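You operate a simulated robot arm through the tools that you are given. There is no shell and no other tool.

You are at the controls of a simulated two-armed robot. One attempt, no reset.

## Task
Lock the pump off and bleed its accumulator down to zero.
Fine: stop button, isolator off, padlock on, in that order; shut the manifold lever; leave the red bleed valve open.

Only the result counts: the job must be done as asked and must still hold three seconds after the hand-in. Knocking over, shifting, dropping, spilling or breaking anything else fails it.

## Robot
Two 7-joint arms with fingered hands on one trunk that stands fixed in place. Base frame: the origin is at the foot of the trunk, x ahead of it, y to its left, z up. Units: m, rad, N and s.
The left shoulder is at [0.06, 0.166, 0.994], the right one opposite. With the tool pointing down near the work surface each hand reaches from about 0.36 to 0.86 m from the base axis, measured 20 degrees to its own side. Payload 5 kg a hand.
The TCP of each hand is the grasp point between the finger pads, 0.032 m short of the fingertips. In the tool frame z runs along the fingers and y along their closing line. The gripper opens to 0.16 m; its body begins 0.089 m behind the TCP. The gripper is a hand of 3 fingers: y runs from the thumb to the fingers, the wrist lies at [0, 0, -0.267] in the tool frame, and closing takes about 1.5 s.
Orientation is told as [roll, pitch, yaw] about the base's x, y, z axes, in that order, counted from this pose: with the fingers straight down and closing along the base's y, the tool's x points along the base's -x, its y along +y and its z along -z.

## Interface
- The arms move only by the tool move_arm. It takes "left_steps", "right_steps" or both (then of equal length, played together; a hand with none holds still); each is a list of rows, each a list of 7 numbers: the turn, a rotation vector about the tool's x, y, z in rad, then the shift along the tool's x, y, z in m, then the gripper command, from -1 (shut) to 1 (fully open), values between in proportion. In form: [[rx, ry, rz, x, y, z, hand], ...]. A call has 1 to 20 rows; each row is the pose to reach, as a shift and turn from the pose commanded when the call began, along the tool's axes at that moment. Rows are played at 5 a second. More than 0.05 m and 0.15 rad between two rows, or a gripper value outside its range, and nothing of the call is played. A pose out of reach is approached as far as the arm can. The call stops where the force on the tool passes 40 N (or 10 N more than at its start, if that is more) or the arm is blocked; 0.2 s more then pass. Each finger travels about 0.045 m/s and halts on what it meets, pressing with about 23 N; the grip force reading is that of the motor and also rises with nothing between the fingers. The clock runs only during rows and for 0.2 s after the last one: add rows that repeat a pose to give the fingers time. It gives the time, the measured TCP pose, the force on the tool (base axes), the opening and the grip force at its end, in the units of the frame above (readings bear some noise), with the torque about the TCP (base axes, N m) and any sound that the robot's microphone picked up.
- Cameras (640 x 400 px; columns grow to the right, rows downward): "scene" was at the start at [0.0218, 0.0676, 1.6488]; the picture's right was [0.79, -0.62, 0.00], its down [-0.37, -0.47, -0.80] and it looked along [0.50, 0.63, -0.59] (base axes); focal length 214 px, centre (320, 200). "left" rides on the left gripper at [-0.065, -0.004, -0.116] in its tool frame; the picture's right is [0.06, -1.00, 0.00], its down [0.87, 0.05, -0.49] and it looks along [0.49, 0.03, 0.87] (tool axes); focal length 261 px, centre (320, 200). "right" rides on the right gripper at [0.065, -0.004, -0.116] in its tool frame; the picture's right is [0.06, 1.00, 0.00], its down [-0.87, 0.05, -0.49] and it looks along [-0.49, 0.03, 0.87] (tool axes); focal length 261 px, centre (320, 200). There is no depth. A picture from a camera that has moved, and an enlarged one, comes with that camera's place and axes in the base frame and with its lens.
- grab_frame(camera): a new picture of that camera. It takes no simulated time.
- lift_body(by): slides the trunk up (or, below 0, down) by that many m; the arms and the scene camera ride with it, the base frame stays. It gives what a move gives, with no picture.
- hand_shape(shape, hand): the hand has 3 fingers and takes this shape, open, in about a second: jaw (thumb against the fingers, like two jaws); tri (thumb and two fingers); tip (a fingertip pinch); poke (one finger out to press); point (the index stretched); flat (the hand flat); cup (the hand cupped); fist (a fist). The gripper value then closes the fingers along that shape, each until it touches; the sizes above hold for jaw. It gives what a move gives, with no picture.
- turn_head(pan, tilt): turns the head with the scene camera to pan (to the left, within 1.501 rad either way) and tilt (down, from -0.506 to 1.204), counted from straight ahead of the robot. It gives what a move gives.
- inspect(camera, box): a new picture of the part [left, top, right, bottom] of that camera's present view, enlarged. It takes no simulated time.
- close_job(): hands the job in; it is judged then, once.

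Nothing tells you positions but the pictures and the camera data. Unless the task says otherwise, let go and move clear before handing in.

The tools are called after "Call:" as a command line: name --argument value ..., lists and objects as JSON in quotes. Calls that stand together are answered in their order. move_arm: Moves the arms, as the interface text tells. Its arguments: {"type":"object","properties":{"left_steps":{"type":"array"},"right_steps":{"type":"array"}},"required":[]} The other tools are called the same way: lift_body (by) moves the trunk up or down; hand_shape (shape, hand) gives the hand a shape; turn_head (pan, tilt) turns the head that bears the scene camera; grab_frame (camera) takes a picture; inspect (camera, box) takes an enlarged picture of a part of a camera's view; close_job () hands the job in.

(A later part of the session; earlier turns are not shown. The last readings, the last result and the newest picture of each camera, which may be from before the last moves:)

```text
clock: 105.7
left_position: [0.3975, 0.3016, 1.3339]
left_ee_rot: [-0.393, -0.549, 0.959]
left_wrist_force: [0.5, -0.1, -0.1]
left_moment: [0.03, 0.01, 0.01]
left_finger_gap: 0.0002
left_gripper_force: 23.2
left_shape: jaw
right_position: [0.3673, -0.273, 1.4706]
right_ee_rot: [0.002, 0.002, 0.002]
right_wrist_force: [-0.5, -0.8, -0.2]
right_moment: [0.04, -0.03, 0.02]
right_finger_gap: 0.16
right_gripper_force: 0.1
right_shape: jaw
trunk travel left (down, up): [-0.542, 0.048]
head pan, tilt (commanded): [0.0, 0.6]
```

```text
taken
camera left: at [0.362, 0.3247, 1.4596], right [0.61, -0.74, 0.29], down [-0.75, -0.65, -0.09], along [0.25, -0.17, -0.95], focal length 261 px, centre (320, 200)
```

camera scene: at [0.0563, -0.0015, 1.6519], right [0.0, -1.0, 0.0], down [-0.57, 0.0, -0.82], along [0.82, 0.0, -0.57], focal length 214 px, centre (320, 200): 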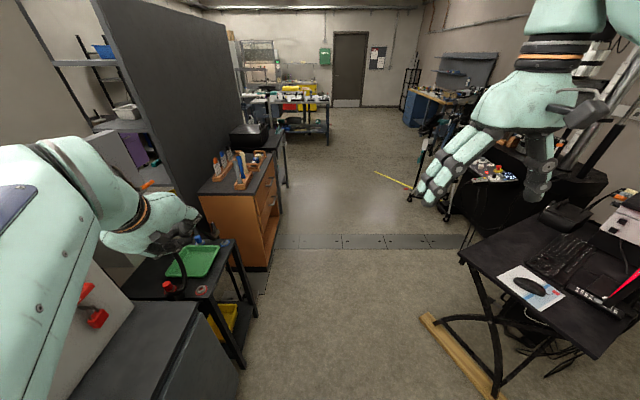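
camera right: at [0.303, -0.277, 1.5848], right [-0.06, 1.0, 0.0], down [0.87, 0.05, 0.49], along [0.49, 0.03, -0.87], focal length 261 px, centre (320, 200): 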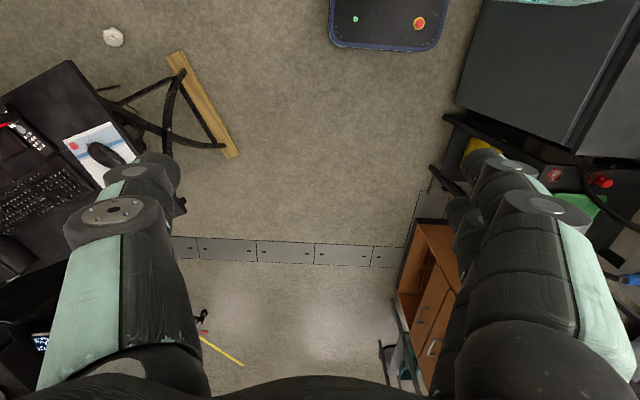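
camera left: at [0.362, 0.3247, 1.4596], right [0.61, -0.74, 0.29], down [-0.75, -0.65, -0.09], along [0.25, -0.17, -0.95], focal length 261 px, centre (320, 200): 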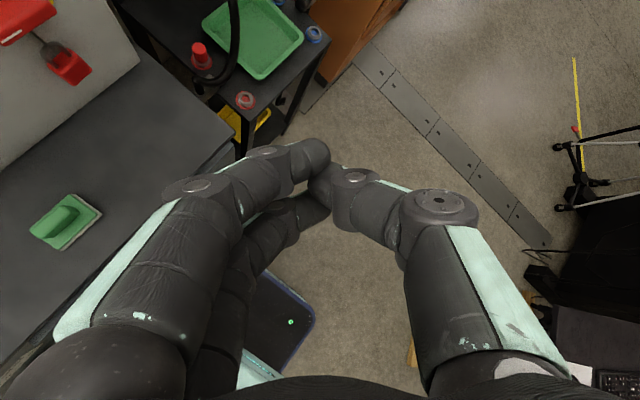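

Call:
move_arm --left_steps '[[-0.009, 0.068, 0.081, 0, 0, 0, -1], [-0.019, 0.135, 0.163, 0, 0, 0, -1], [-0.028, 0.203, 0.244, 0, 0, 0, -1], [-0.037, 0.271, 0.326, 0, 0, 0, -1], [-0.046, 0.338, 0.407, 0, 0, 0, -1], [-0.055, 0.406, 0.489, 0, 0, 0, -1], [-0.065, 0.473, 0.57, 0, 0, 0, -1], [-0.074, 0.541, 0.652, 0, 0, 0, -1], [-0.083, 0.609, 0.733, 0, 0, 0, -1], [-0.0925, 0.6764, 0.8148, 0, 0, 0, -1]]'

Call:
grab_frame --camera "scene"

```text
clock: 107.9
left_position: [0.3986, 0.3011, 1.3334]
left_ee_rot: [0.003, 0.0, -0.001]
left_wrist_force: [-0.4, -0.2, 0.1]
left_moment: [-0.01, 0.02, -0.04]
left_finger_gap: 0.0
left_gripper_force: 22.8
left_shape: jaw
right_position: [0.3687, -0.2734, 1.4692]
right_ee_rot: [0.002, -0.001, 0.002]
right_wrist_force: [0.0, 0.1, 0.6]
right_moment: [0.0, -0.04, 0.0]
right_finger_gap: 0.16
right_gripper_force: 0.0
right_shape: jaw
trunk travel left (down, up): [-0.542, 0.048]
head pan, tilt (commanded): [0.0, 0.6]
```

```text
taken
camera scene: at [0.0566, -0.0014, 1.6519], right [0.0, -1.0, 0.0], down [-0.57, 0.0, -0.82], along [0.82, 0.0, -0.57], focal length 214 px, centre (320, 200)
```

scene: 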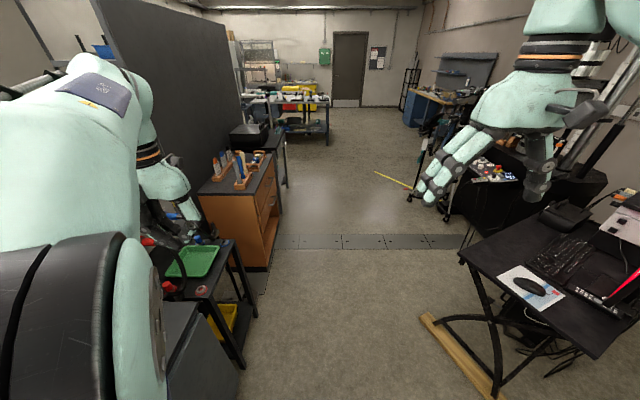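

The arm is free again, pointing straight down as at the start. I'll move forward-left in this orientation.

Call:
move_arm --left_steps '[[0, 0, 0, 0.02, 0.025, 0, -1], [0, 0, 0, 0.04, 0.05, 0, -1], [0, 0, 0, 0.065, 0.075, 0, -1], [0, 0, 0, 0.09, 0.1, 0, -1], [0, 0, 0, 0.115, 0.125, 0, -1], [0, 0, 0, 0.14, 0.15, 0, -1], [0, 0, 0, 0.165, 0.175, 0, -1], [0, 0, 0, 0.19, 0.2, 0, -1], [0, 0, 0, 0.19, 0.2, 0, -1]]'

Call:
turn_head --pan 1.0 --tilt 0.6

Call:
grab_frame --camera "scene"

Call:
grab_frame --camera "left"

```text
clock: 109.9
left_position: [0.2309, 0.5174, 1.307]
left_ee_rot: [-0.005, -0.002, -0.001]
left_wrist_force: [-0.6, -0.4, -0.2]
left_moment: [0.01, -0.03, 0.02]
left_finger_gap: 0.0003
left_gripper_force: 23.1
left_shape: jaw
left hand out of reach, approached as far as the arm can: row 6, 7, 8, 9
right_position: [0.3665, -0.2718, 1.4684]
right_ee_rot: [0.0, -0.001, 0.002]
right_wrist_force: [-1.4, 0.1, -0.1]
right_moment: [-0.02, -0.02, 0.0]
right_finger_gap: 0.16
right_gripper_force: 0.2
right_shape: jaw
trunk travel left (down, up): [-0.542, 0.048]
head pan, tilt (commanded): [0.0, 0.6]
```

```text
clock: 111.2
left_position: [0.2318, 0.5176, 1.3083]
left_ee_rot: [-0.002, 0.0, -0.001]
left_wrist_force: [0.3, -1.0, 0.2]
left_moment: [-0.02, -0.04, -0.01]
left_finger_gap: 0.0
left_gripper_force: 23.1
left_shape: jaw
right_position: [0.3673, -0.2735, 1.47]
right_ee_rot: [0.003, 0.001, -0.001]
right_wrist_force: [-0.3, 0.8, -0.1]
right_moment: [-0.03, 0.0, -0.01]
right_finger_gap: 0.1601
right_gripper_force: 0.1
right_shape: jaw
trunk travel left (down, up): [-0.542, 0.048]
head pan, tilt (commanded): [1.0, 0.6]
```

```text
taken
camera scene: at [0.0157, 0.0729, 1.6519], right [0.84, -0.54, 0.0], down [-0.31, -0.48, -0.83], along [0.45, 0.69, -0.56], focal length 214 px, centre (320, 200)
```

scene: 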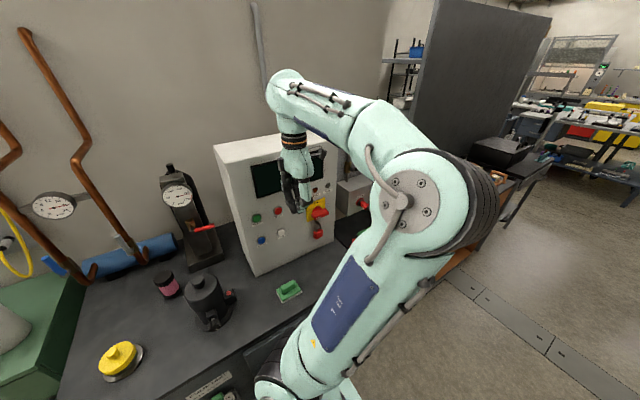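

```text
taken
camera left: at [0.2961, 0.5142, 1.4231], right [-0.06, -1.0, 0.0], down [-0.87, 0.06, 0.49], along [-0.49, 0.03, -0.87], focal length 261 px, centre (320, 200)
```

left: 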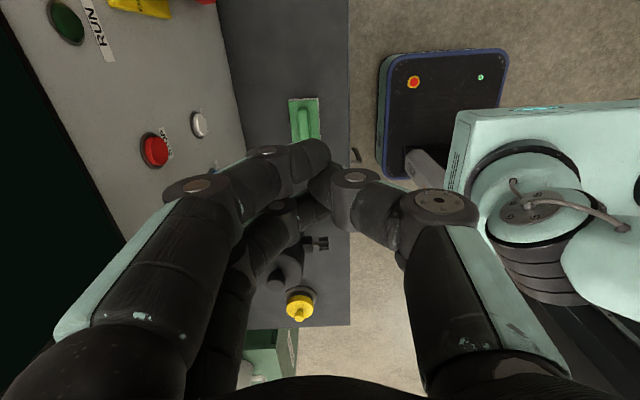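

Pointing down is reachable here. I'll tilt forward gradually while shifting left and forward, keeping the wrist away from the body.

Call:
move_arm --left_steps '[[-0.07, 0, 0, 0.012, 0.013, 0, -1], [-0.14, 0, 0, 0.025, 0.026, 0, -1], [-0.21, 0, 0, 0.04, 0.039, 0, -1], [-0.28, 0, 0, 0.055, 0.052, 0, -1], [-0.35, 0, 0, 0.075, 0.065, 0, -1], [-0.42, 0, 0, 0.095, 0.078, 0, -1], [-0.49, 0, 0, 0.115, 0.09, 0, -1], [-0.57, 0, 0, 0.13, 0.1, 0, -1], [-0.57, 0, 0, 0.13, 0.1, 0, -1], [-0.57, 0, 0, 0.13, 0.1, 0, -1]]'

Call:
grab_frame --camera "scene"

Call:
grab_frame --camera "left"

```text
clock: 112.7
left_position: [0.1886, 0.6376, 1.2684]
left_ee_rot: [0.399, -0.008, -0.006]
left_wrist_force: [-0.1, -27.2, 8.2]
left_moment: [1.5, 0.04, 0.06]
left_finger_gap: 0.0001
left_gripper_force: 23.3
left_shape: jaw
left hand out of reach, approached as far as the arm can: row 1, 2, 3, 4, 5, 6, 7
right_position: [0.3676, -0.2739, 1.4677]
right_ee_rot: [0.004, 0.001, 0.005]
right_wrist_force: [0.0, 1.1, 0.4]
right_moment: [-0.12, 0.04, -0.01]
right_finger_gap: 0.16
right_gripper_force: 0.0
right_shape: jaw
trunk travel left (down, up): [-0.542, 0.048]
head pan, tilt (commanded): [1.0, 0.6]
stopped in row 7 (left hand): the force on the tool passed its limit at 64 N (the readings are from after the stop); the commanded pose is now the measured one
```

```text
taken
camera scene: at [0.0162, 0.0701, 1.6522], right [0.84, -0.54, 0.0], down [-0.31, -0.47, -0.83], along [0.45, 0.7, -0.56], focal length 214 px, centre (320, 200)
```

scene: 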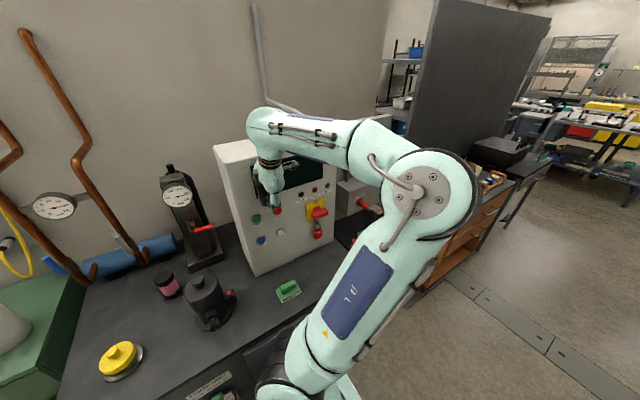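

```text
taken
camera left: at [0.2516, 0.5905, 1.3735], right [-0.06, -0.92, -0.39], down [-0.87, -0.14, 0.47], along [-0.48, 0.37, -0.79], focal length 261 px, centre (320, 200)
```

left: 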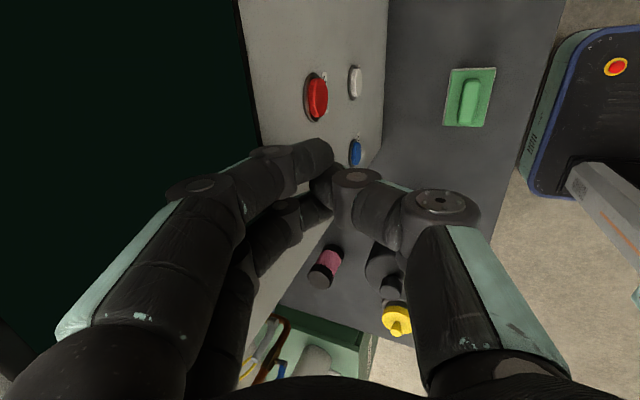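

The hand bumped the panel face (the arm overshot in y) and the motion stopped. I'll back straight off from the panel first.

Call:
move_arm --left_steps '[[0, 0, 0, 0, -0.0184, -0.0078, -1], [0, 0, 0, 0, -0.0369, -0.0155, -1], [0, 0, 0, 0, -0.0645, -0.0272, -1], [0, 0, 0, 0, -0.0921, -0.0389, -1], [0, 0, 0, 0, -0.1106, -0.0466, -1], [0, 0, 0, 0, -0.1106, -0.0466, -1]]'

Call:
grab_frame --camera "scene"

Call:
grab_frame --camera "left"

```text
clock: 114.0
left_position: [0.2519, 0.527, 1.2555]
left_ee_rot: [0.399, -0.01, -0.004]
left_wrist_force: [0.4, 0.3, -0.6]
left_moment: [-0.05, -0.02, -0.03]
left_finger_gap: 0.0001
left_gripper_force: 23.1
left_shape: jaw
left hand out of reach, approached as far as the arm can: row 1, 2, 3, 4, 5, 6
right_position: [0.3652, -0.271, 1.4697]
right_ee_rot: [0.002, -0.003, 0.003]
right_wrist_force: [0.9, 0.7, 0.4]
right_moment: [-0.1, -0.05, 0.02]
right_finger_gap: 0.1602
right_gripper_force: 0.1
right_shape: jaw
trunk travel left (down, up): [-0.542, 0.048]
head pan, tilt (commanded): [1.0, 0.6]
```

```text
taken
camera scene: at [0.0145, 0.0742, 1.6518], right [0.84, -0.54, 0.0], down [-0.3, -0.48, -0.82], along [0.45, 0.69, -0.57], focal length 214 px, centre (320, 200)
```

scene: 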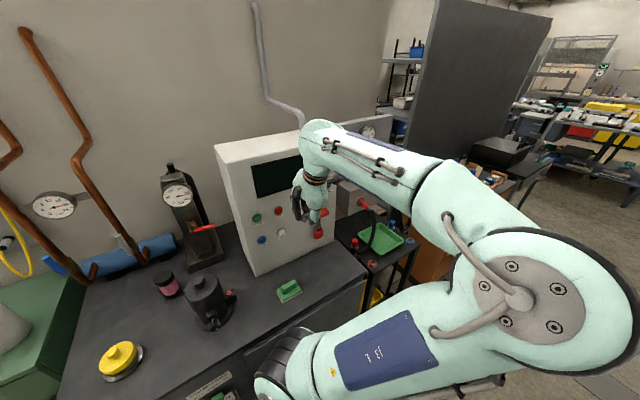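

```text
taken
camera left: at [0.3151, 0.4794, 1.3614], right [-0.06, -0.92, -0.39], down [-0.87, -0.14, 0.47], along [-0.48, 0.37, -0.79], focal length 261 px, centre (320, 200)
```

left: 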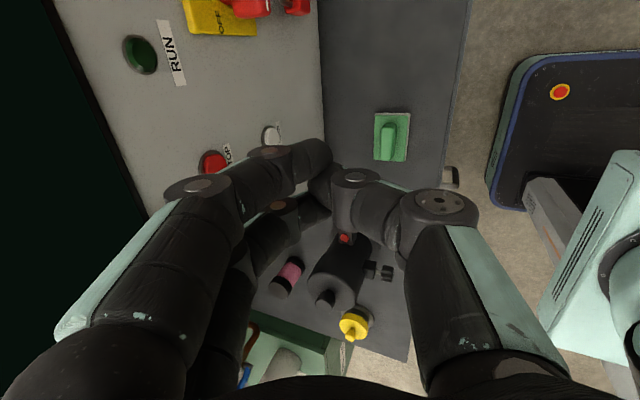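

The hand is clear of the panel. The elbow is still on the right, so I'll go back to the pointing-down pose that worked and then to the starting pose, where the elbow was on the left.

Call:
move_arm --left_steps '[[0.044, 0, 0, -0.0163, -0.0198, -0.0177, -1], [0.089, 0, 0, -0.0327, -0.0395, -0.0355, -1], [0.133, 0, 0, -0.049, -0.0593, -0.0532, -1], [0.177, 0, 0, -0.0653, -0.0791, -0.071, -1], [0.222, 0, 0, -0.0817, -0.0988, -0.0887, -1], [0.266, 0, 0, -0.098, -0.1186, -0.1065, -1], [0.31, 0, 0, -0.1143, -0.1384, -0.1242, -1], [0.355, 0, 0, -0.1307, -0.1581, -0.142, -1], [0.399, 0, 0, -0.147, -0.1779, -0.1597, -1], [0.399, 0, 0, -0.147, -0.1779, -0.1597, -1]]'

Call:
grab_frame --camera "scene"

```text
clock: 116.2
left_position: [0.4005, 0.3031, 1.3326]
left_ee_rot: [0.001, -0.008, -0.004]
left_wrist_force: [0.0, -0.7, 0.5]
left_moment: [0.0, 0.0, -0.01]
left_finger_gap: 0.0001
left_gripper_force: 22.6
left_shape: jaw
right_position: [0.3677, -0.2719, 1.47]
right_ee_rot: [0.002, 0.0, 0.003]
right_wrist_force: [0.0, 0.5, -0.1]
right_moment: [-0.01, -0.01, 0.0]
right_finger_gap: 0.1602
right_gripper_force: 0.0
right_shape: jaw
trunk travel left (down, up): [-0.542, 0.048]
head pan, tilt (commanded): [1.0, 0.6]
```

```text
taken
camera scene: at [0.0157, 0.0729, 1.6519], right [0.84, -0.54, 0.0], down [-0.31, -0.48, -0.83], along [0.45, 0.69, -0.56], focal length 214 px, centre (320, 200)
```

scene: 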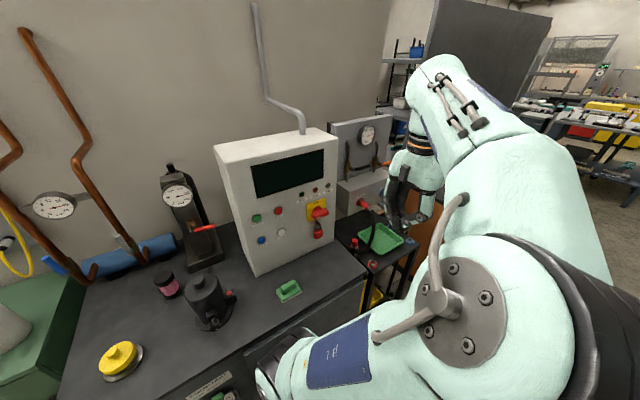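

Call:
move_arm --left_steps '[[0, 0, 0, 0.0, 0.008, -0.0125, -1], [0, 0, 0, 0.0, 0.016, -0.03, -1], [0, 0, 0, 0.01, 0.025, -0.05, -1], [0, 0, 0, 0.03, 0.033, -0.07, -1], [0, 0, 0, 0.055, 0.041, -0.0875, -1], [0, 0, 0, 0.08, 0.049, -0.0875, -1], [0, 0, 0, 0.105, 0.057, -0.0875, -1], [0, 0, 0, 0.13, 0.057, -0.0875, -1], [0, 0, 0, 0.13, 0.057, -0.0875, -1]]'

Call:
grab_frame --camera "scene"

```text
clock: 118.2
left_position: [0.2706, 0.3595, 1.4189]
left_ee_rot: [0.002, -0.006, -0.007]
left_wrist_force: [0.9, -0.6, -0.7]
left_moment: [0.01, 0.04, -0.01]
left_finger_gap: 0.0
left_gripper_force: 23.2
left_shape: jaw
right_position: [0.3692, -0.273, 1.469]
right_ee_rot: [0.002, 0.0, 0.004]
right_wrist_force: [0.6, -1.1, 0.5]
right_moment: [0.0, 0.03, 0.01]
right_finger_gap: 0.1603
right_gripper_force: 0.1
right_shape: jaw
trunk travel left (down, up): [-0.542, 0.048]
head pan, tilt (commanded): [1.0, 0.6]
```

```text
taken
camera scene: at [0.0174, 0.072, 1.6519], right [0.84, -0.54, 0.0], down [-0.31, -0.47, -0.83], along [0.45, 0.69, -0.56], focal length 214 px, centre (320, 200)
```

scene: 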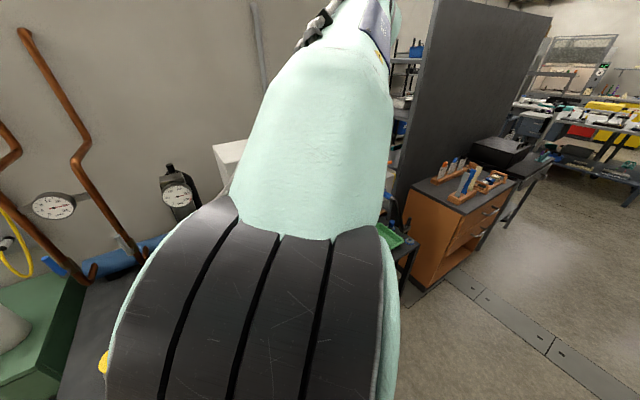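

The elbow is now up over the shoulder, close to the starting arrangement. I'll continue left and forward slowly while high and pointing down.

Call:
move_arm --left_steps '[[0, 0, 0, 0.02, 0.012, 0, -1], [0, 0, 0, 0.04, 0.024, 0, -1], [0, 0, 0, 0.06, 0.036, 0, -1], [0, 0, 0, 0.08, 0.048, 0, -1], [0, 0, 0, 0.1, 0.06, 0, -1], [0, 0, 0, 0.12, 0.072, 0, -1], [0, 0, 0, 0.12, 0.072, 0, -1]]'

Call:
grab_frame --camera "scene"

```text
clock: 119.8
left_position: [0.2675, 0.3625, 1.4344]
left_ee_rot: [0.0, -0.007, -0.005]
left_wrist_force: [0.4, 0.0, 0.5]
left_moment: [-0.01, 0.0, 0.01]
left_finger_gap: 0.0
left_gripper_force: 23.2
left_shape: jaw
left hand out of reach, approached as far as the arm can: row 1, 2, 3, 4, 5, 6, 7
right_position: [0.3677, -0.2718, 1.4698]
right_ee_rot: [0.003, 0.001, 0.002]
right_wrist_force: [0.3, -0.6, 0.1]
right_moment: [0.0, 0.0, -0.03]
right_finger_gap: 0.1602
right_gripper_force: 0.1
right_shape: jaw
trunk travel left (down, up): [-0.542, 0.048]
head pan, tilt (commanded): [1.0, 0.6]
```

```text
taken
camera scene: at [0.0157, 0.0727, 1.6519], right [0.84, -0.54, 0.0], down [-0.31, -0.48, -0.83], along [0.45, 0.69, -0.56], focal length 214 px, centre (320, 200)
```

scene: 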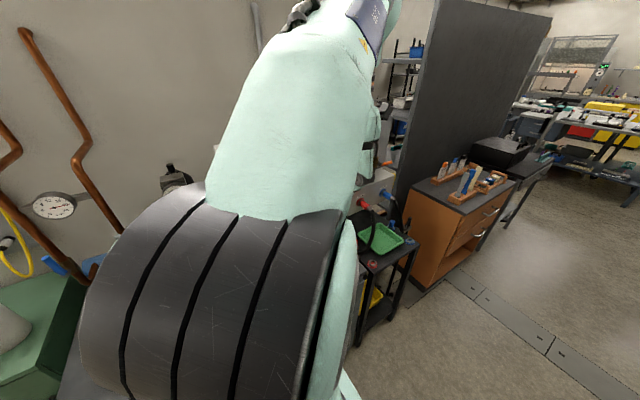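

Call:
move_arm --left_steps '[[-0.06, 0, 0, 0.0035, 0.0273, 0.0078, -1], [-0.12, 0, 0, 0.007, 0.0546, 0.0156, -1], [-0.18, 0, 0, 0.0105, 0.0819, 0.0234, -1], [-0.24, 0, 0, 0.014, 0.1092, 0.0312, -1], [-0.3, 0, 0, 0.0175, 0.1365, 0.039, -1], [-0.3, 0, 0, 0.0175, 0.1365, 0.039, -1]]'

Call:
grab_frame --camera "scene"

```text
clock: 121.2
left_position: [0.2799, 0.4969, 1.3997]
left_ee_rot: [0.303, -0.008, -0.005]
left_wrist_force: [0.6, 0.3, -0.2]
left_moment: [0.0, 0.01, -0.02]
left_finger_gap: 0.0
left_gripper_force: 23.4
left_shape: jaw
left hand out of reach, approached as far as the arm can: row 1, 2, 3, 4, 5, 6
right_position: [0.3678, -0.2721, 1.4697]
right_ee_rot: [0.001, -0.004, 0.002]
right_wrist_force: [0.0, 0.4, -0.1]
right_moment: [0.01, -0.02, 0.0]
right_finger_gap: 0.16
right_gripper_force: 0.0
right_shape: jaw
trunk travel left (down, up): [-0.542, 0.048]
head pan, tilt (commanded): [1.0, 0.6]
```

```text
taken
camera scene: at [0.015, 0.0734, 1.6519], right [0.84, -0.54, 0.0], down [-0.3, -0.48, -0.83], along [0.45, 0.69, -0.56], focal length 214 px, centre (320, 200)
```

scene: 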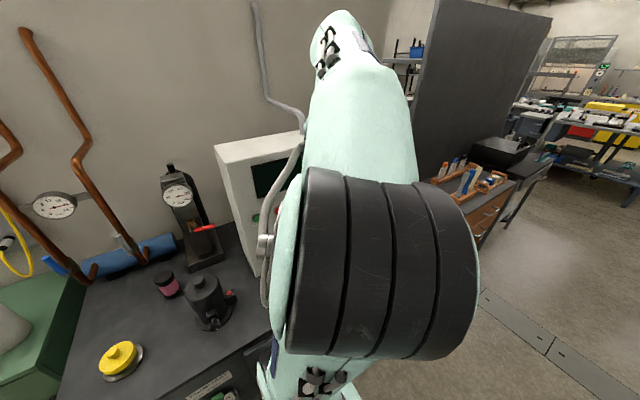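

Moving left needs the hand to yaw left along with the arm. I'll yaw the hand about +0.7 rad about vertical here, so the wrist comes off its limit.

Call:
move_arm --left_steps '[[0, 0.035, -0.111, 0, 0, 0, -1], [0, 0.07, -0.223, 0, 0, 0, -1], [0, 0.105, -0.334, 0, 0, 0, -1], [0, 0.139, -0.445, 0, 0, 0, -1], [0, 0.174, -0.557, 0, 0, 0, -1], [0, 0.209, -0.668, 0, 0, 0, -1], [0, 0.209, -0.668, 0, 0, 0, -1]]'

Call:
grab_frame --camera "scene"

```text
clock: 122.8
left_position: [0.2803, 0.4949, 1.3992]
left_ee_rot: [0.296, -0.003, 0.696]
left_wrist_force: [0.1, 0.6, 0.2]
left_moment: [0.01, 0.01, -0.03]
left_finger_gap: 0.0001
left_gripper_force: 23.0
left_shape: jaw
right_position: [0.3668, -0.2724, 1.4701]
right_ee_rot: [0.003, -0.001, 0.003]
right_wrist_force: [0.4, 1.0, -0.4]
right_moment: [0.03, 0.0, -0.03]
right_finger_gap: 0.1599
right_gripper_force: 0.1
right_shape: jaw
trunk travel left (down, up): [-0.542, 0.048]
head pan, tilt (commanded): [1.0, 0.6]
```

```text
taken
camera scene: at [0.0154, 0.0727, 1.6519], right [0.84, -0.54, 0.0], down [-0.3, -0.48, -0.83], along [0.45, 0.69, -0.56], focal length 214 px, centre (320, 200)
```

scene: 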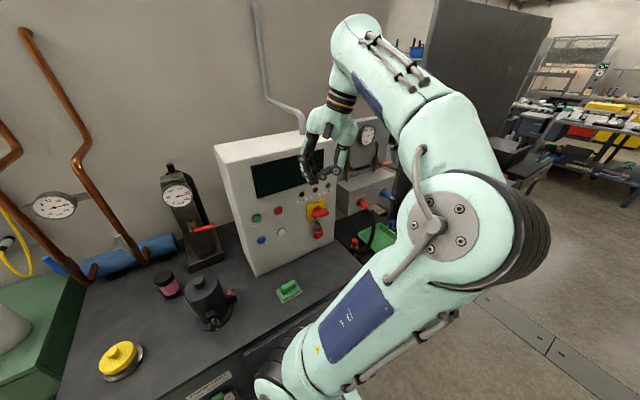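

That worked with no limit. I'll continue left with more yaw.

Call:
move_arm --left_steps '[[0, 0.0146, -0.0478, 0.012, 0.0135, 0.0067, -1], [0, 0.0292, -0.0957, 0.024, 0.027, 0.0135, -1], [0, 0.0438, -0.1435, 0.0359, 0.0406, 0.0202, -1], [0, 0.0584, -0.1913, 0.0479, 0.0541, 0.0269, -1], [0, 0.0729, -0.2391, 0.0599, 0.0676, 0.0336, -1], [0, 0.0875, -0.287, 0.0719, 0.0812, 0.0404, -1], [0, 0.1021, -0.3348, 0.0838, 0.0947, 0.0471, -1], [0, 0.1167, -0.3826, 0.0958, 0.1082, 0.0538, -1], [0, 0.1167, -0.3826, 0.0958, 0.1082, 0.0538, -1]]'

Call:
grab_frame --camera "scene"

Call:
grab_frame --camera "left"

```text
clock: 124.8
left_position: [0.161, 0.5718, 1.35]
left_ee_rot: [0.296, -0.007, 1.095]
left_wrist_force: [-0.3, -0.2, 0.5]
left_moment: [-0.01, 0.0, -0.03]
left_finger_gap: 0.0
left_gripper_force: 22.6
left_shape: jaw
left hand out of reach, approached as far as the arm can: row 4, 5, 6, 7, 8, 9
right_position: [0.3677, -0.2726, 1.4691]
right_ee_rot: [0.002, 0.0, 0.003]
right_wrist_force: [0.9, -0.2, -0.3]
right_moment: [0.0, 0.01, 0.01]
right_finger_gap: 0.1601
right_gripper_force: 0.0
right_shape: jaw
trunk travel left (down, up): [-0.542, 0.048]
head pan, tilt (commanded): [1.0, 0.6]
```

```text
taken
camera scene: at [0.0168, 0.0722, 1.6519], right [0.84, -0.54, 0.0], down [-0.31, -0.48, -0.83], along [0.45, 0.69, -0.56], focal length 214 px, centre (320, 200)
```

scene: 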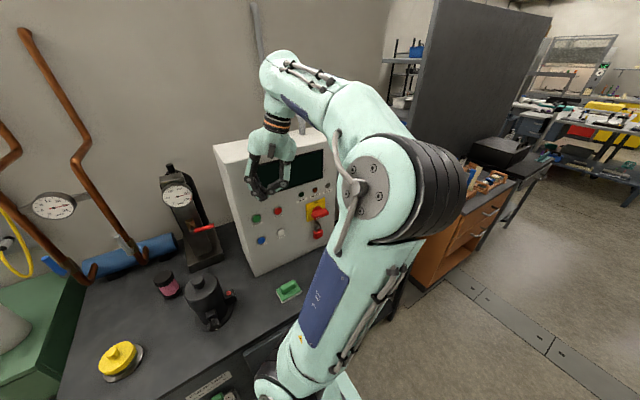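

```text
taken
camera left: at [0.2233, 0.6132, 1.4593], right [0.82, -0.49, -0.29], down [-0.32, -0.82, 0.48], along [-0.47, -0.3, -0.83], focal length 261 px, centre (320, 200)
```

left: 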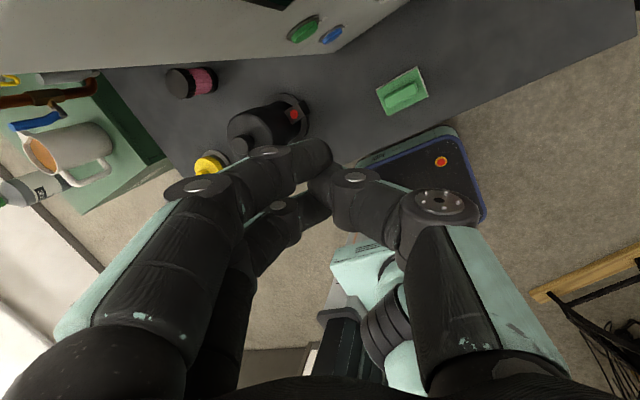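

Good progress. The lean is sideways now, so I'll reorient to the camera-on-top, pointing forward-and-down attitude at this spot.

Call:
move_arm --left_steps '[[0.024, -0.059, -0.076, 0.0, 0.0, 0, -1], [0.047, -0.119, -0.152, 0.005, 0.005, 0, -1], [0.071, -0.178, -0.229, 0.01, 0.011, 0, -1], [0.095, -0.237, -0.305, 0.015, 0.016, 0, -1], [0.119, -0.297, -0.381, 0.02, 0.022, 0, -1], [0.142, -0.356, -0.457, 0.025, 0.027, 0, -1], [0.166, -0.4156, -0.5335, 0.0295, 0.0325, 0, -1], [0.166, -0.4156, -0.5335, 0.0295, 0.0325, 0, -1]]'

Call:
grab_frame --camera "scene"

Call:
grab_frame --camera "left"

```text
clock: 125.9
left_position: [0.1633, 0.6466, 1.3283]
left_ee_rot: [0.168, -0.274, 1.325]
left_wrist_force: [0.5, -0.2, 0.1]
left_moment: [0.05, 0.03, -0.02]
left_finger_gap: 0.0002
left_gripper_force: 22.9
left_shape: jaw
left hand out of reach, approached as far as the arm can: row 1, 2, 3, 4, 5
right_position: [0.3682, -0.2727, 1.4696]
right_ee_rot: [0.004, 0.002, 0.005]
right_wrist_force: [-0.4, -0.9, -0.8]
right_moment: [0.04, 0.0, -0.02]
right_finger_gap: 0.16
right_gripper_force: 0.1
right_shape: jaw
trunk travel left (down, up): [-0.542, 0.048]
head pan, tilt (commanded): [1.0, 0.6]
stopped in row 5 (left hand): the force on the tool passed its limit at 52 N (the readings are from after the stop); the commanded pose is now the measured one
```

```text
taken
camera scene: at [0.0165, 0.0713, 1.6519], right [0.84, -0.54, 0.0], down [-0.31, -0.47, -0.83], along [0.45, 0.69, -0.56], focal length 214 px, centre (320, 200)
```

scene: 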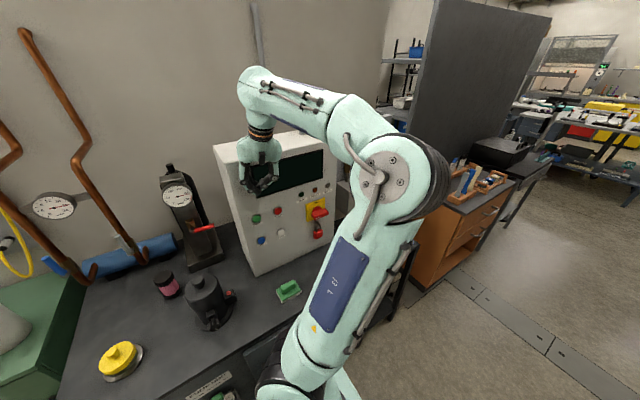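

```text
taken
camera left: at [0.1932, 0.6721, 1.454], right [0.95, -0.25, -0.18], down [-0.21, -0.95, 0.24], along [-0.23, -0.19, -0.95], focal length 261 px, centre (320, 200)
```

left: 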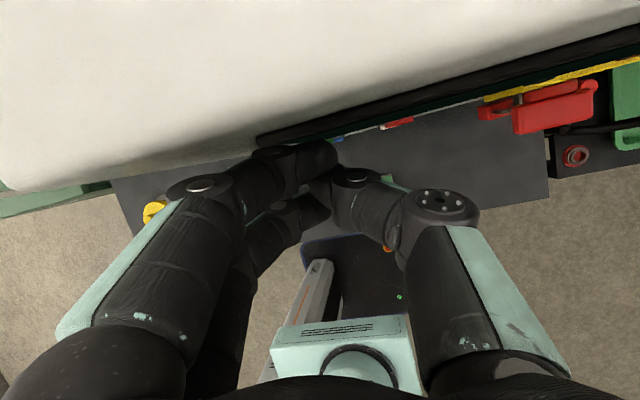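

The arm drifted forward again and touched the panel front. I'll back away from it first, and plan the approach with the trunk lowered and the hand coming from the right side.

Call:
move_arm --left_steps '[[0, 0, 0, 0.0195, -0.0124, -0.0122, -1], [0, 0, 0, 0.039, -0.0247, -0.0243, -1], [0, 0, 0, 0.0585, -0.0371, -0.0365, -1], [0, 0, 0, 0.078, -0.0494, -0.0486, -1], [0, 0, 0, 0.0975, -0.0618, -0.0608, -1], [0, 0, 0, 0.117, -0.0741, -0.0729, -1], [0, 0, 0, 0.1365, -0.0865, -0.0851, -1], [0, 0, 0, 0.1365, -0.0865, -0.0851, -1]]'

Call:
grab_frame --camera "scene"

```text
clock: 127.7
left_position: [0.2485, 0.4925, 1.3507]
left_ee_rot: [0.169, -0.274, 1.326]
left_wrist_force: [-0.4, 0.6, 0.2]
left_moment: [-0.02, 0.02, 0.01]
left_finger_gap: 0.0
left_gripper_force: 22.7
left_shape: jaw
left hand out of reach, approached as far as the arm can: row 1, 2, 3, 4, 5, 6, 7, 8
right_position: [0.367, -0.2705, 1.4698]
right_ee_rot: [0.002, 0.0, 0.006]
right_wrist_force: [0.7, -0.9, -0.3]
right_moment: [0.0, 0.01, 0.01]
right_finger_gap: 0.1601
right_gripper_force: 0.0
right_shape: jaw
trunk travel left (down, up): [-0.542, 0.048]
head pan, tilt (commanded): [1.0, 0.6]
```

```text
taken
camera scene: at [0.016, 0.0736, 1.6518], right [0.84, -0.54, 0.0], down [-0.31, -0.48, -0.82], along [0.45, 0.69, -0.57], focal length 214 px, centre (320, 200)
```

scene: 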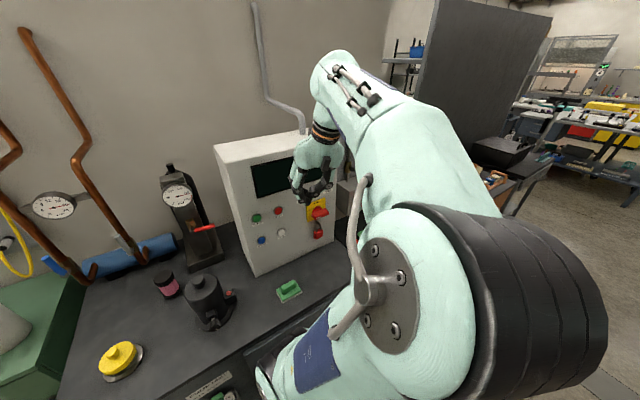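

Call:
move_arm --left_steps '[[-0.021, -0.079, -0.063, -0.0052, -0.0057, 0.0032, -1], [-0.042, -0.159, -0.126, -0.0104, -0.0114, 0.0063, -1], [-0.062, -0.238, -0.19, -0.0156, -0.0171, 0.0095, -1], [-0.083, -0.318, -0.253, -0.0209, -0.0228, 0.0126, -1], [-0.104, -0.397, -0.316, -0.0261, -0.0285, 0.0158, -1], [-0.125, -0.477, -0.379, -0.0313, -0.0342, 0.0189, -1], [-0.145, -0.556, -0.443, -0.0365, -0.0399, 0.0221, -1], [-0.1662, -0.6359, -0.5059, -0.0417, -0.0456, 0.0252, -1], [-0.1662, -0.6359, -0.5059, -0.0417, -0.0456, 0.0252, -1]]'

Call:
grab_frame --camera "scene"

```text
clock: 129.7
left_position: [0.3016, 0.5311, 1.3301]
left_ee_rot: [0.001, -0.969, 1.872]
left_wrist_force: [0.6, -0.5, 0.5]
left_moment: [0.01, -0.05, -0.01]
left_finger_gap: 0.0
left_gripper_force: 22.8
left_shape: jaw
right_position: [0.3656, -0.2712, 1.469]
right_ee_rot: [0.002, -0.001, 0.006]
right_wrist_force: [-0.5, 0.6, 0.1]
right_moment: [0.03, 0.0, -0.02]
right_finger_gap: 0.1599
right_gripper_force: 0.0
right_shape: jaw
trunk travel left (down, up): [-0.542, 0.048]
head pan, tilt (commanded): [1.0, 0.6]
```

```text
taken
camera scene: at [0.0151, 0.0728, 1.6519], right [0.84, -0.54, 0.0], down [-0.3, -0.48, -0.83], along [0.45, 0.69, -0.56], focal length 214 px, centre (320, 200)
```

scene: 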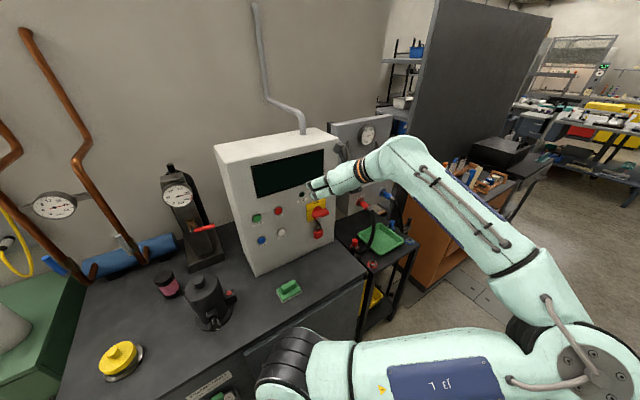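

That worked cleanly with the elbow low on the right. I'll continue left in this attitude in small steps.

Call:
move_arm --left_steps '[[0, 0, 0, -0.0019, 0.0176, 0.0117, -1], [0, 0, 0, -0.0038, 0.0352, 0.0233, -1], [0, 0, 0, -0.0057, 0.0528, 0.035, -1], [0, 0, 0, -0.0076, 0.0705, 0.0466, -1], [0, 0, 0, -0.0095, 0.0881, 0.0583, -1], [0, 0, 0, -0.0114, 0.1057, 0.0699, -1], [0, 0, 0, -0.0114, 0.1057, 0.0699, -1]]'

Call:
grab_frame --camera "scene"

```text
clock: 131.3
left_position: [0.1824, 0.56, 1.2999]
left_ee_rot: [0.005, -0.971, 1.869]
left_wrist_force: [1.0, -0.8, 0.1]
left_moment: [0.05, -0.01, -0.02]
left_finger_gap: 0.0
left_gripper_force: 22.7
left_shape: jaw
right_position: [0.3688, -0.2715, 1.4679]
right_ee_rot: [0.001, 0.0, 0.005]
right_wrist_force: [0.7, -0.4, -0.1]
right_moment: [0.02, 0.02, 0.0]
right_finger_gap: 0.1601
right_gripper_force: 0.0
right_shape: jaw
trunk travel left (down, up): [-0.542, 0.048]
head pan, tilt (commanded): [1.0, 0.6]
```

```text
taken
camera scene: at [0.017, 0.0725, 1.6519], right [0.84, -0.54, 0.0], down [-0.31, -0.48, -0.82], along [0.45, 0.69, -0.57], focal length 214 px, centre (320, 200)
```

scene: 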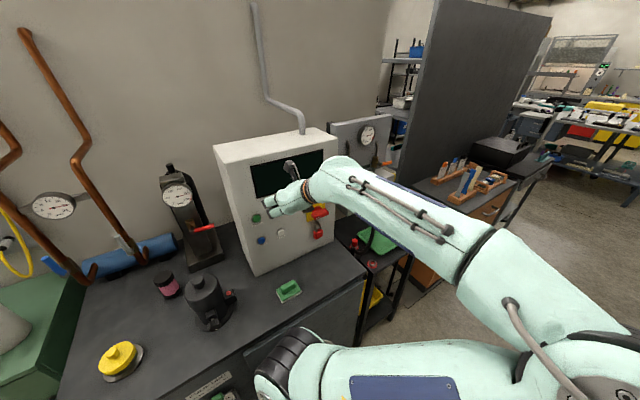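

Call:
move_arm --left_steps '[[0, 0, 0, -0.0024, 0.0192, 0.011, -1], [0, 0, 0, -0.0047, 0.0384, 0.0221, -1], [0, 0, 0, -0.0071, 0.0576, 0.0331, -1], [0, 0, 0, -0.0094, 0.0768, 0.0441, -1], [0, 0, 0, -0.0118, 0.096, 0.0551, -1], [0, 0, 0, -0.0141, 0.1152, 0.0662, -1], [0, 0, 0, -0.0165, 0.1344, 0.0772, -1], [0, 0, 0, -0.0165, 0.1344, 0.0772, -1]]'

Call:
grab_frame --camera "scene"

Call:
grab_frame --camera "left"

```text
clock: 133.1
left_position: [0.1275, 0.5987, 1.2324]
left_ee_rot: [0.002, -0.972, 1.87]
left_wrist_force: [0.5, -0.5, 0.8]
left_moment: [0.01, -0.03, -0.03]
left_finger_gap: 0.0002
left_gripper_force: 23.4
left_shape: jaw
left hand out of reach, approached as far as the arm can: row 1, 2, 3, 4, 5, 6, 7, 8
right_position: [0.3674, -0.2728, 1.4682]
right_ee_rot: [0.004, -0.003, 0.005]
right_wrist_force: [-0.6, -0.7, -0.5]
right_moment: [0.04, -0.05, 0.0]
right_finger_gap: 0.1599
right_gripper_force: 0.0
right_shape: jaw
trunk travel left (down, up): [-0.542, 0.048]
head pan, tilt (commanded): [1.0, 0.6]
```

```text
taken
camera scene: at [0.015, 0.0714, 1.652], right [0.84, -0.54, 0.0], down [-0.3, -0.47, -0.83], along [0.45, 0.7, -0.56], focal length 214 px, centre (320, 200)
```

scene: 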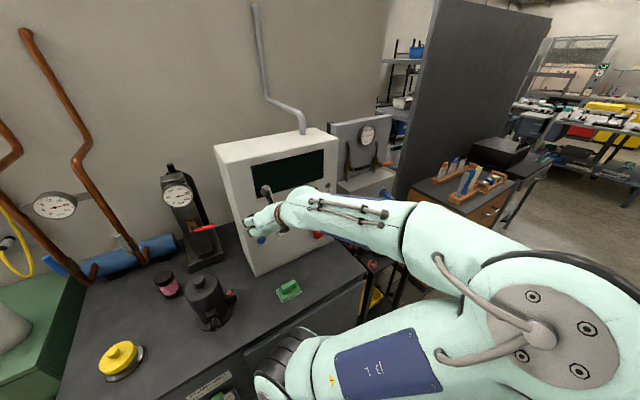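

```text
taken
camera left: at [0.1469, 0.5442, 1.3504], right [0.96, 0.26, -0.05], down [0.21, -0.87, -0.44], along [-0.16, 0.41, -0.9], focal length 261 px, centre (320, 200)
```

left: 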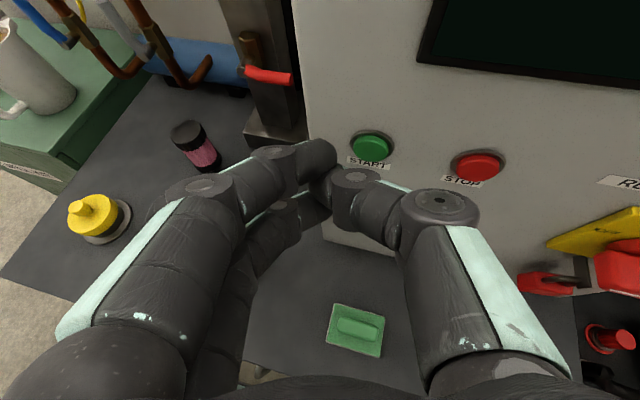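

I can see the red bleed lever clearly from here. The arm hits a limit going further left, so I'll lower the trunk 0.15 m to open the elbow, then raise the hand back.

Call:
lift_body --by -0.12

Call:
move_arm --left_steps '[[0, 0, 0, -0.0206, 0, -0.0141, -1], [0, 0, 0, -0.0413, 0, -0.0283, -1], [0, 0, 0, -0.0619, 0, -0.0424, -1], [0, 0, 0, -0.0825, 0, -0.0565, -1], [0, 0, 0, -0.099, 0, -0.0678, -1], [0, 0, 0, -0.099, 0, -0.0678, -1]]'

Call:
grab_frame --camera "scene"

```text
clock: 134.6
left_position: [0.1278, 0.5993, 1.1115]
left_ee_rot: [0.004, -0.971, 1.868]
left_wrist_force: [-0.5, -0.4, -0.8]
left_moment: [0.01, -0.01, 0.0]
left_finger_gap: 0.0
left_gripper_force: 22.7
left_shape: jaw
right_position: [0.3675, -0.2711, 1.3504]
right_ee_rot: [0.002, -0.001, 0.006]
right_wrist_force: [-0.3, -0.1, -0.6]
right_moment: [-0.01, -0.04, 0.0]
right_finger_gap: 0.1601
right_gripper_force: 0.0
right_shape: jaw
trunk travel left (down, up): [-0.422, 0.168]
head pan, tilt (commanded): [1.0, 0.6]
```

```text
clock: 136.0
left_position: [0.1857, 0.6136, 1.2296]
left_ee_rot: [0.001, -0.992, 1.869]
left_wrist_force: [-0.4, 0.6, 0.3]
left_moment: [0.02, 0.0, 0.01]
left_finger_gap: 0.0
left_gripper_force: 23.1
left_shape: jaw
left hand out of reach, approached as far as the arm can: row 1, 2, 3, 4, 5, 6
right_position: [0.3685, -0.2697, 1.3493]
right_ee_rot: [0.002, 0.0, 0.004]
right_wrist_force: [0.0, 0.6, 0.0]
right_moment: [-0.01, 0.0, 0.0]
right_finger_gap: 0.1601
right_gripper_force: 0.0
right_shape: jaw
trunk travel left (down, up): [-0.422, 0.168]
head pan, tilt (commanded): [1.0, 0.6]
```

```text
taken
camera scene: at [0.0164, 0.0742, 1.5318], right [0.84, -0.54, 0.0], down [-0.31, -0.48, -0.82], along [0.45, 0.69, -0.57], focal length 214 px, centre (320, 200)
```

scene: 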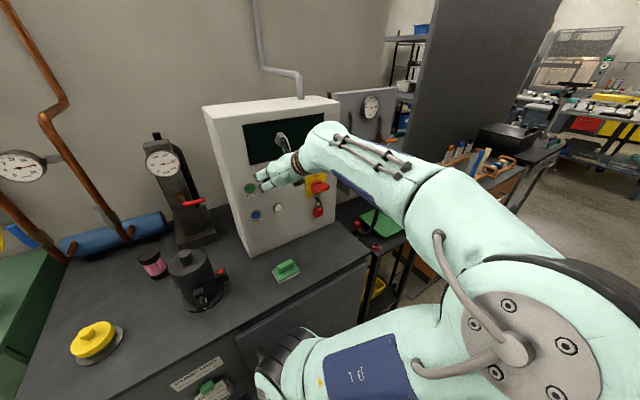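

Lower hand relative to the shoulder gives more leftward reach, so the trunk should be as high as possible. I'll raise it fully, bring the hand down again and go left.

Call:
lift_body --by 0.165

Call:
move_arm --left_steps '[[0, 0, 0, 0.035, 0, 0.01, -1], [0, 0, 0, 0.07, 0, 0.02, -1], [0, 0, 0, 0.105, 0, 0.03, -1], [0, 0, 0, 0.14, 0, 0.045, -1], [0, 0, 0, 0.17, 0, 0.06, -1], [0, 0, 0, 0.19, 0.01, 0.08, -1], [0, 0, 0, 0.19, 0.02, 0.1, -1], [0, 0, 0, 0.19, 0.03, 0.11, -1], [0, 0, 0, 0.19, 0.03, 0.11, -1]]'

Call:
grab_frame --camera "scene"

```text
clock: 137.8
left_position: [0.1854, 0.6129, 1.3959]
left_ee_rot: [0.0, -0.992, 1.866]
left_wrist_force: [-0.4, 0.2, 0.4]
left_moment: [0.02, -0.01, -0.04]
left_finger_gap: 0.0001
left_gripper_force: 22.8
left_shape: jaw
right_position: [0.3677, -0.2717, 1.5136]
right_ee_rot: [0.002, 0.001, 0.006]
right_wrist_force: [-0.6, -0.1, -0.1]
right_moment: [0.01, 0.02, 0.0]
right_finger_gap: 0.16
right_gripper_force: 0.0
right_shape: jaw
trunk travel left (down, up): [-0.587, 0.003]
head pan, tilt (commanded): [1.0, 0.6]
```

```text
clock: 139.8
left_position: [0.1822, 0.614, 1.1945]
left_ee_rot: [0.003, -0.992, 1.869]
left_wrist_force: [-0.2, 0.1, 0.4]
left_moment: [-0.01, 0.02, 0.0]
left_finger_gap: 0.0001
left_gripper_force: 23.1
left_shape: jaw
left hand out of reach, approached as far as the arm can: row 6, 7, 8, 9
right_position: [0.3672, -0.271, 1.5145]
right_ee_rot: [0.001, 0.0, 0.005]
right_wrist_force: [0.4, -0.2, 0.4]
right_moment: [0.0, 0.02, -0.02]
right_finger_gap: 0.1599
right_gripper_force: 0.0
right_shape: jaw
trunk travel left (down, up): [-0.587, 0.003]
head pan, tilt (commanded): [1.0, 0.6]
```

```text
taken
camera scene: at [0.0158, 0.0726, 1.6969], right [0.84, -0.54, 0.0], down [-0.31, -0.48, -0.83], along [0.45, 0.69, -0.56], focal length 214 px, centre (320, 200)
```

scene: 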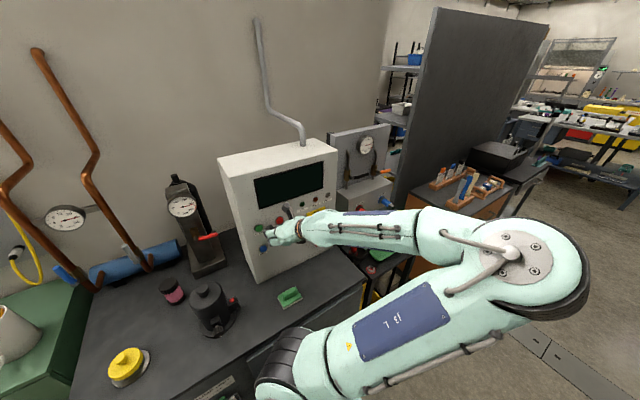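

This elbow-right branch folds the wrong way for the accumulator. I'll return to the starting pose (elbow up-left) and this time yaw the hand left there before moving left.

Call:
lift_body --by -0.045

Call:
move_arm --left_steps '[[0, 0, 0, 0.004, -0.01, -0.036, -1], [0, 0, 0, 0.008, -0.02, -0.072, -1], [0.073, 0.054, 0.135, 0.012, -0.03, -0.108, -1], [0.134, 0.099, 0.247, 0.016, -0.04, -0.14, -1], [0.195, 0.144, 0.36, 0.019, -0.048, -0.168, -1], [0.256, 0.189, 0.473, 0.022, -0.055, -0.196, -1], [0.317, 0.234, 0.586, 0.025, -0.062, -0.224, -1], [0.378, 0.279, 0.699, 0.028, -0.069, -0.25, -1], [0.439, 0.324, 0.811, 0.031, -0.076, -0.275, -1], [0.5, 0.369, 0.924, 0.034, -0.083, -0.298, -1], [0.56, 0.414, 1.035, 0.037, -0.09, -0.32, -1], [0.62, 0.458, 1.146, 0.04, -0.097, -0.341, -1], [0.68, 0.503, 1.257, 0.043, -0.103, -0.36, -1], [0.74, 0.547, 1.367, 0.045, -0.108, -0.378, -1], [0.8, 0.591, 1.478, 0.047, -0.112, -0.392, -1], [0.86, 0.635, 1.589, 0.048, -0.115, -0.4, -1], [0.9165, 0.677, 1.693, 0.0485, -0.1162, -0.4033, -1], [0.9165, 0.677, 1.693, 0.0485, -0.1162, -0.4033, -1]]'

Call:
grab_frame --camera "scene"

```text
clock: 140.7
left_position: [0.1807, 0.6161, 1.1493]
left_ee_rot: [0.002, -0.99, 1.868]
left_wrist_force: [-0.2, -0.4, -0.1]
left_moment: [-0.01, 0.03, -0.02]
left_finger_gap: 0.0002
left_gripper_force: 23.0
left_shape: jaw
right_position: [0.3671, -0.2713, 1.4699]
right_ee_rot: [0.002, 0.0, 0.006]
right_wrist_force: [0.6, 0.4, -0.4]
right_moment: [-0.02, -0.03, 0.02]
right_finger_gap: 0.1603
right_gripper_force: 0.1
right_shape: jaw
trunk travel left (down, up): [-0.542, 0.048]
head pan, tilt (commanded): [1.0, 0.6]
```

```text
refused: row 3 steps farther than a row can; nothing moved
```

```text
taken
camera scene: at [0.0155, 0.0728, 1.6519], right [0.84, -0.54, 0.0], down [-0.3, -0.48, -0.83], along [0.45, 0.69, -0.56], focal length 214 px, centre (320, 200)
```

scene: 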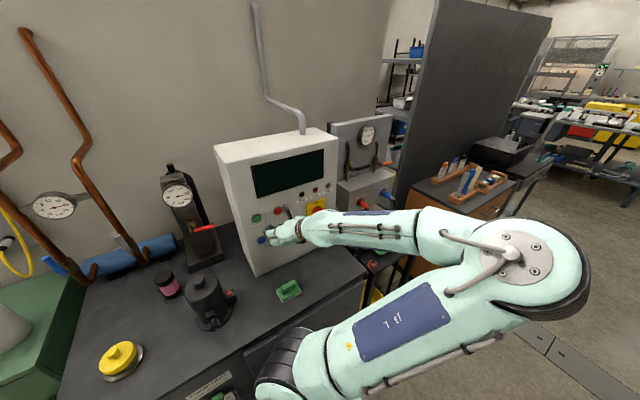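

Call:
move_arm --left_steps '[[0, 0, 0, 0.004, -0.01, -0.036, -1], [0, 0, 0, 0.008, -0.02, -0.072, -1], [0.0573, 0.0423, 0.1058, 0.012, -0.03, -0.108, -1], [0.1146, 0.0846, 0.2116, 0.016, -0.04, -0.14, -1], [0.1718, 0.1269, 0.3174, 0.019, -0.048, -0.168, -1], [0.2291, 0.1693, 0.4233, 0.022, -0.055, -0.196, -1], [0.2864, 0.2116, 0.5291, 0.025, -0.062, -0.224, -1], [0.3437, 0.2539, 0.6349, 0.028, -0.069, -0.25, -1], [0.401, 0.2962, 0.7407, 0.031, -0.076, -0.275, -1], [0.4583, 0.3385, 0.8465, 0.034, -0.083, -0.298, -1], [0.5155, 0.3808, 0.9523, 0.037, -0.09, -0.32, -1], [0.5728, 0.4231, 1.0581, 0.04, -0.097, -0.341, -1], [0.6301, 0.4654, 1.1639, 0.043, -0.103, -0.36, -1], [0.6874, 0.5078, 1.2698, 0.045, -0.108, -0.378, -1], [0.7447, 0.5501, 1.3756, 0.047, -0.112, -0.392, -1], [0.8019, 0.5924, 1.4814, 0.048, -0.115, -0.4, -1], [0.8592, 0.6347, 1.5872, 0.0485, -0.1162, -0.4033, -1], [0.9165, 0.677, 1.693, 0.0485, -0.1162, -0.4033, -1], [0.9165, 0.677, 1.693, 0.0485, -0.1162, -0.4033, -1]]'

Call:
grab_frame --camera "scene"

```text
clock: 144.7
left_position: [0.3998, 0.3009, 1.3292]
left_ee_rot: [-0.002, -0.001, -0.001]
left_wrist_force: [0.0, -0.3, -0.4]
left_moment: [-0.02, 0.0, -0.01]
left_finger_gap: 0.0001
left_gripper_force: 23.5
left_shape: jaw
right_position: [0.3674, -0.2711, 1.4701]
right_ee_rot: [0.002, -0.003, 0.005]
right_wrist_force: [0.2, -0.2, -0.5]
right_moment: [0.03, -0.02, -0.04]
right_finger_gap: 0.1599
right_gripper_force: 0.1
right_shape: jaw
trunk travel left (down, up): [-0.542, 0.048]
head pan, tilt (commanded): [1.0, 0.6]
```

```text
taken
camera scene: at [0.0156, 0.072, 1.6519], right [0.84, -0.54, 0.0], down [-0.3, -0.48, -0.83], along [0.45, 0.69, -0.56], focal length 214 px, centre (320, 200)
```

scene: 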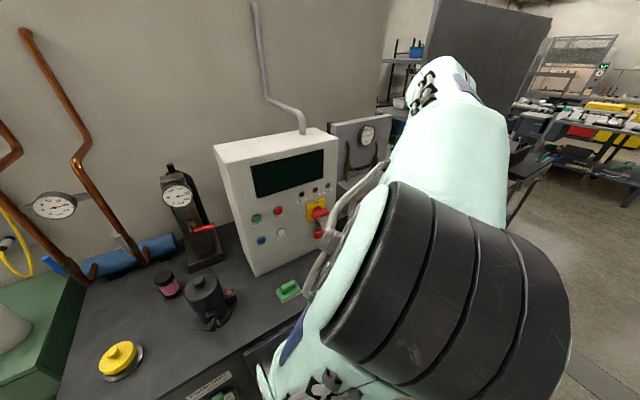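

I'll reproduce the arm branch I had during the padlock pick, with the elbow up-left. First I'll turn the hand to camera-on-top, slightly tilted, in this free space.

Call:
move_arm --left_steps '[[-0.063, -0.063, -0.0905, 0, 0.007, 0, -1], [-0.126, -0.126, -0.181, 0, 0.014, 0, -1], [-0.189, -0.189, -0.271, 0, 0.021, 0, -1], [-0.252, -0.252, -0.362, 0, 0.028, 0, -1], [-0.315, -0.315, -0.452, 0, 0.035, 0, -1], [-0.378, -0.378, -0.543, 0, 0.042, 0, -1], [-0.441, -0.441, -0.633, 0, 0.049, 0, -1], [-0.504, -0.504, -0.724, 0, 0.056, 0, -1], [-0.567, -0.567, -0.814, 0, 0.063, 0, -1], [-0.63, -0.63, -0.905, 0, 0.07, 0, -1], [-0.693, -0.693, -0.995, 0, 0.077, 0, -1], [-0.756, -0.756, -1.086, 0, 0.084, 0, -1], [-0.82, -0.82, -1.176, 0, 0.09, 0, -1], [-0.883, -0.883, -1.267, 0, 0.096, 0, -1], [-0.9455, -0.9455, -1.3568, 0, 0.1, 0, -1], [-0.9455, -0.9455, -1.3568, 0, 0.1, 0, -1]]'

Call:
grab_frame --camera "scene"

```text
clock: 148.1
left_position: [0.3996, 0.4016, 1.3298]
left_ee_rot: [-0.005, -1.216, 1.58]
left_wrist_force: [-0.8, 0.4, 0.6]
left_moment: [0.02, 0.01, 0.01]
left_finger_gap: 0.0
left_gripper_force: 22.5
left_shape: jaw
right_position: [0.3661, -0.272, 1.4706]
right_ee_rot: [0.002, -0.002, 0.005]
right_wrist_force: [0.1, -0.3, 0.3]
right_moment: [0.02, 0.01, 0.03]
right_finger_gap: 0.1599
right_gripper_force: 0.0
right_shape: jaw
trunk travel left (down, up): [-0.542, 0.048]
head pan, tilt (commanded): [1.0, 0.6]
```

```text
taken
camera scene: at [0.0153, 0.0726, 1.6519], right [0.84, -0.54, 0.0], down [-0.3, -0.48, -0.83], along [0.45, 0.69, -0.56], focal length 214 px, centre (320, 200)
```

scene: 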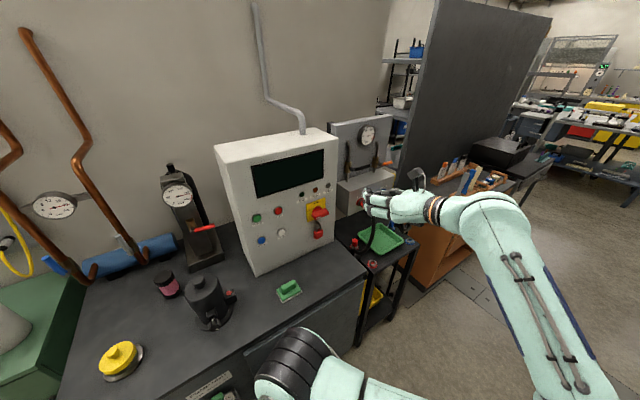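

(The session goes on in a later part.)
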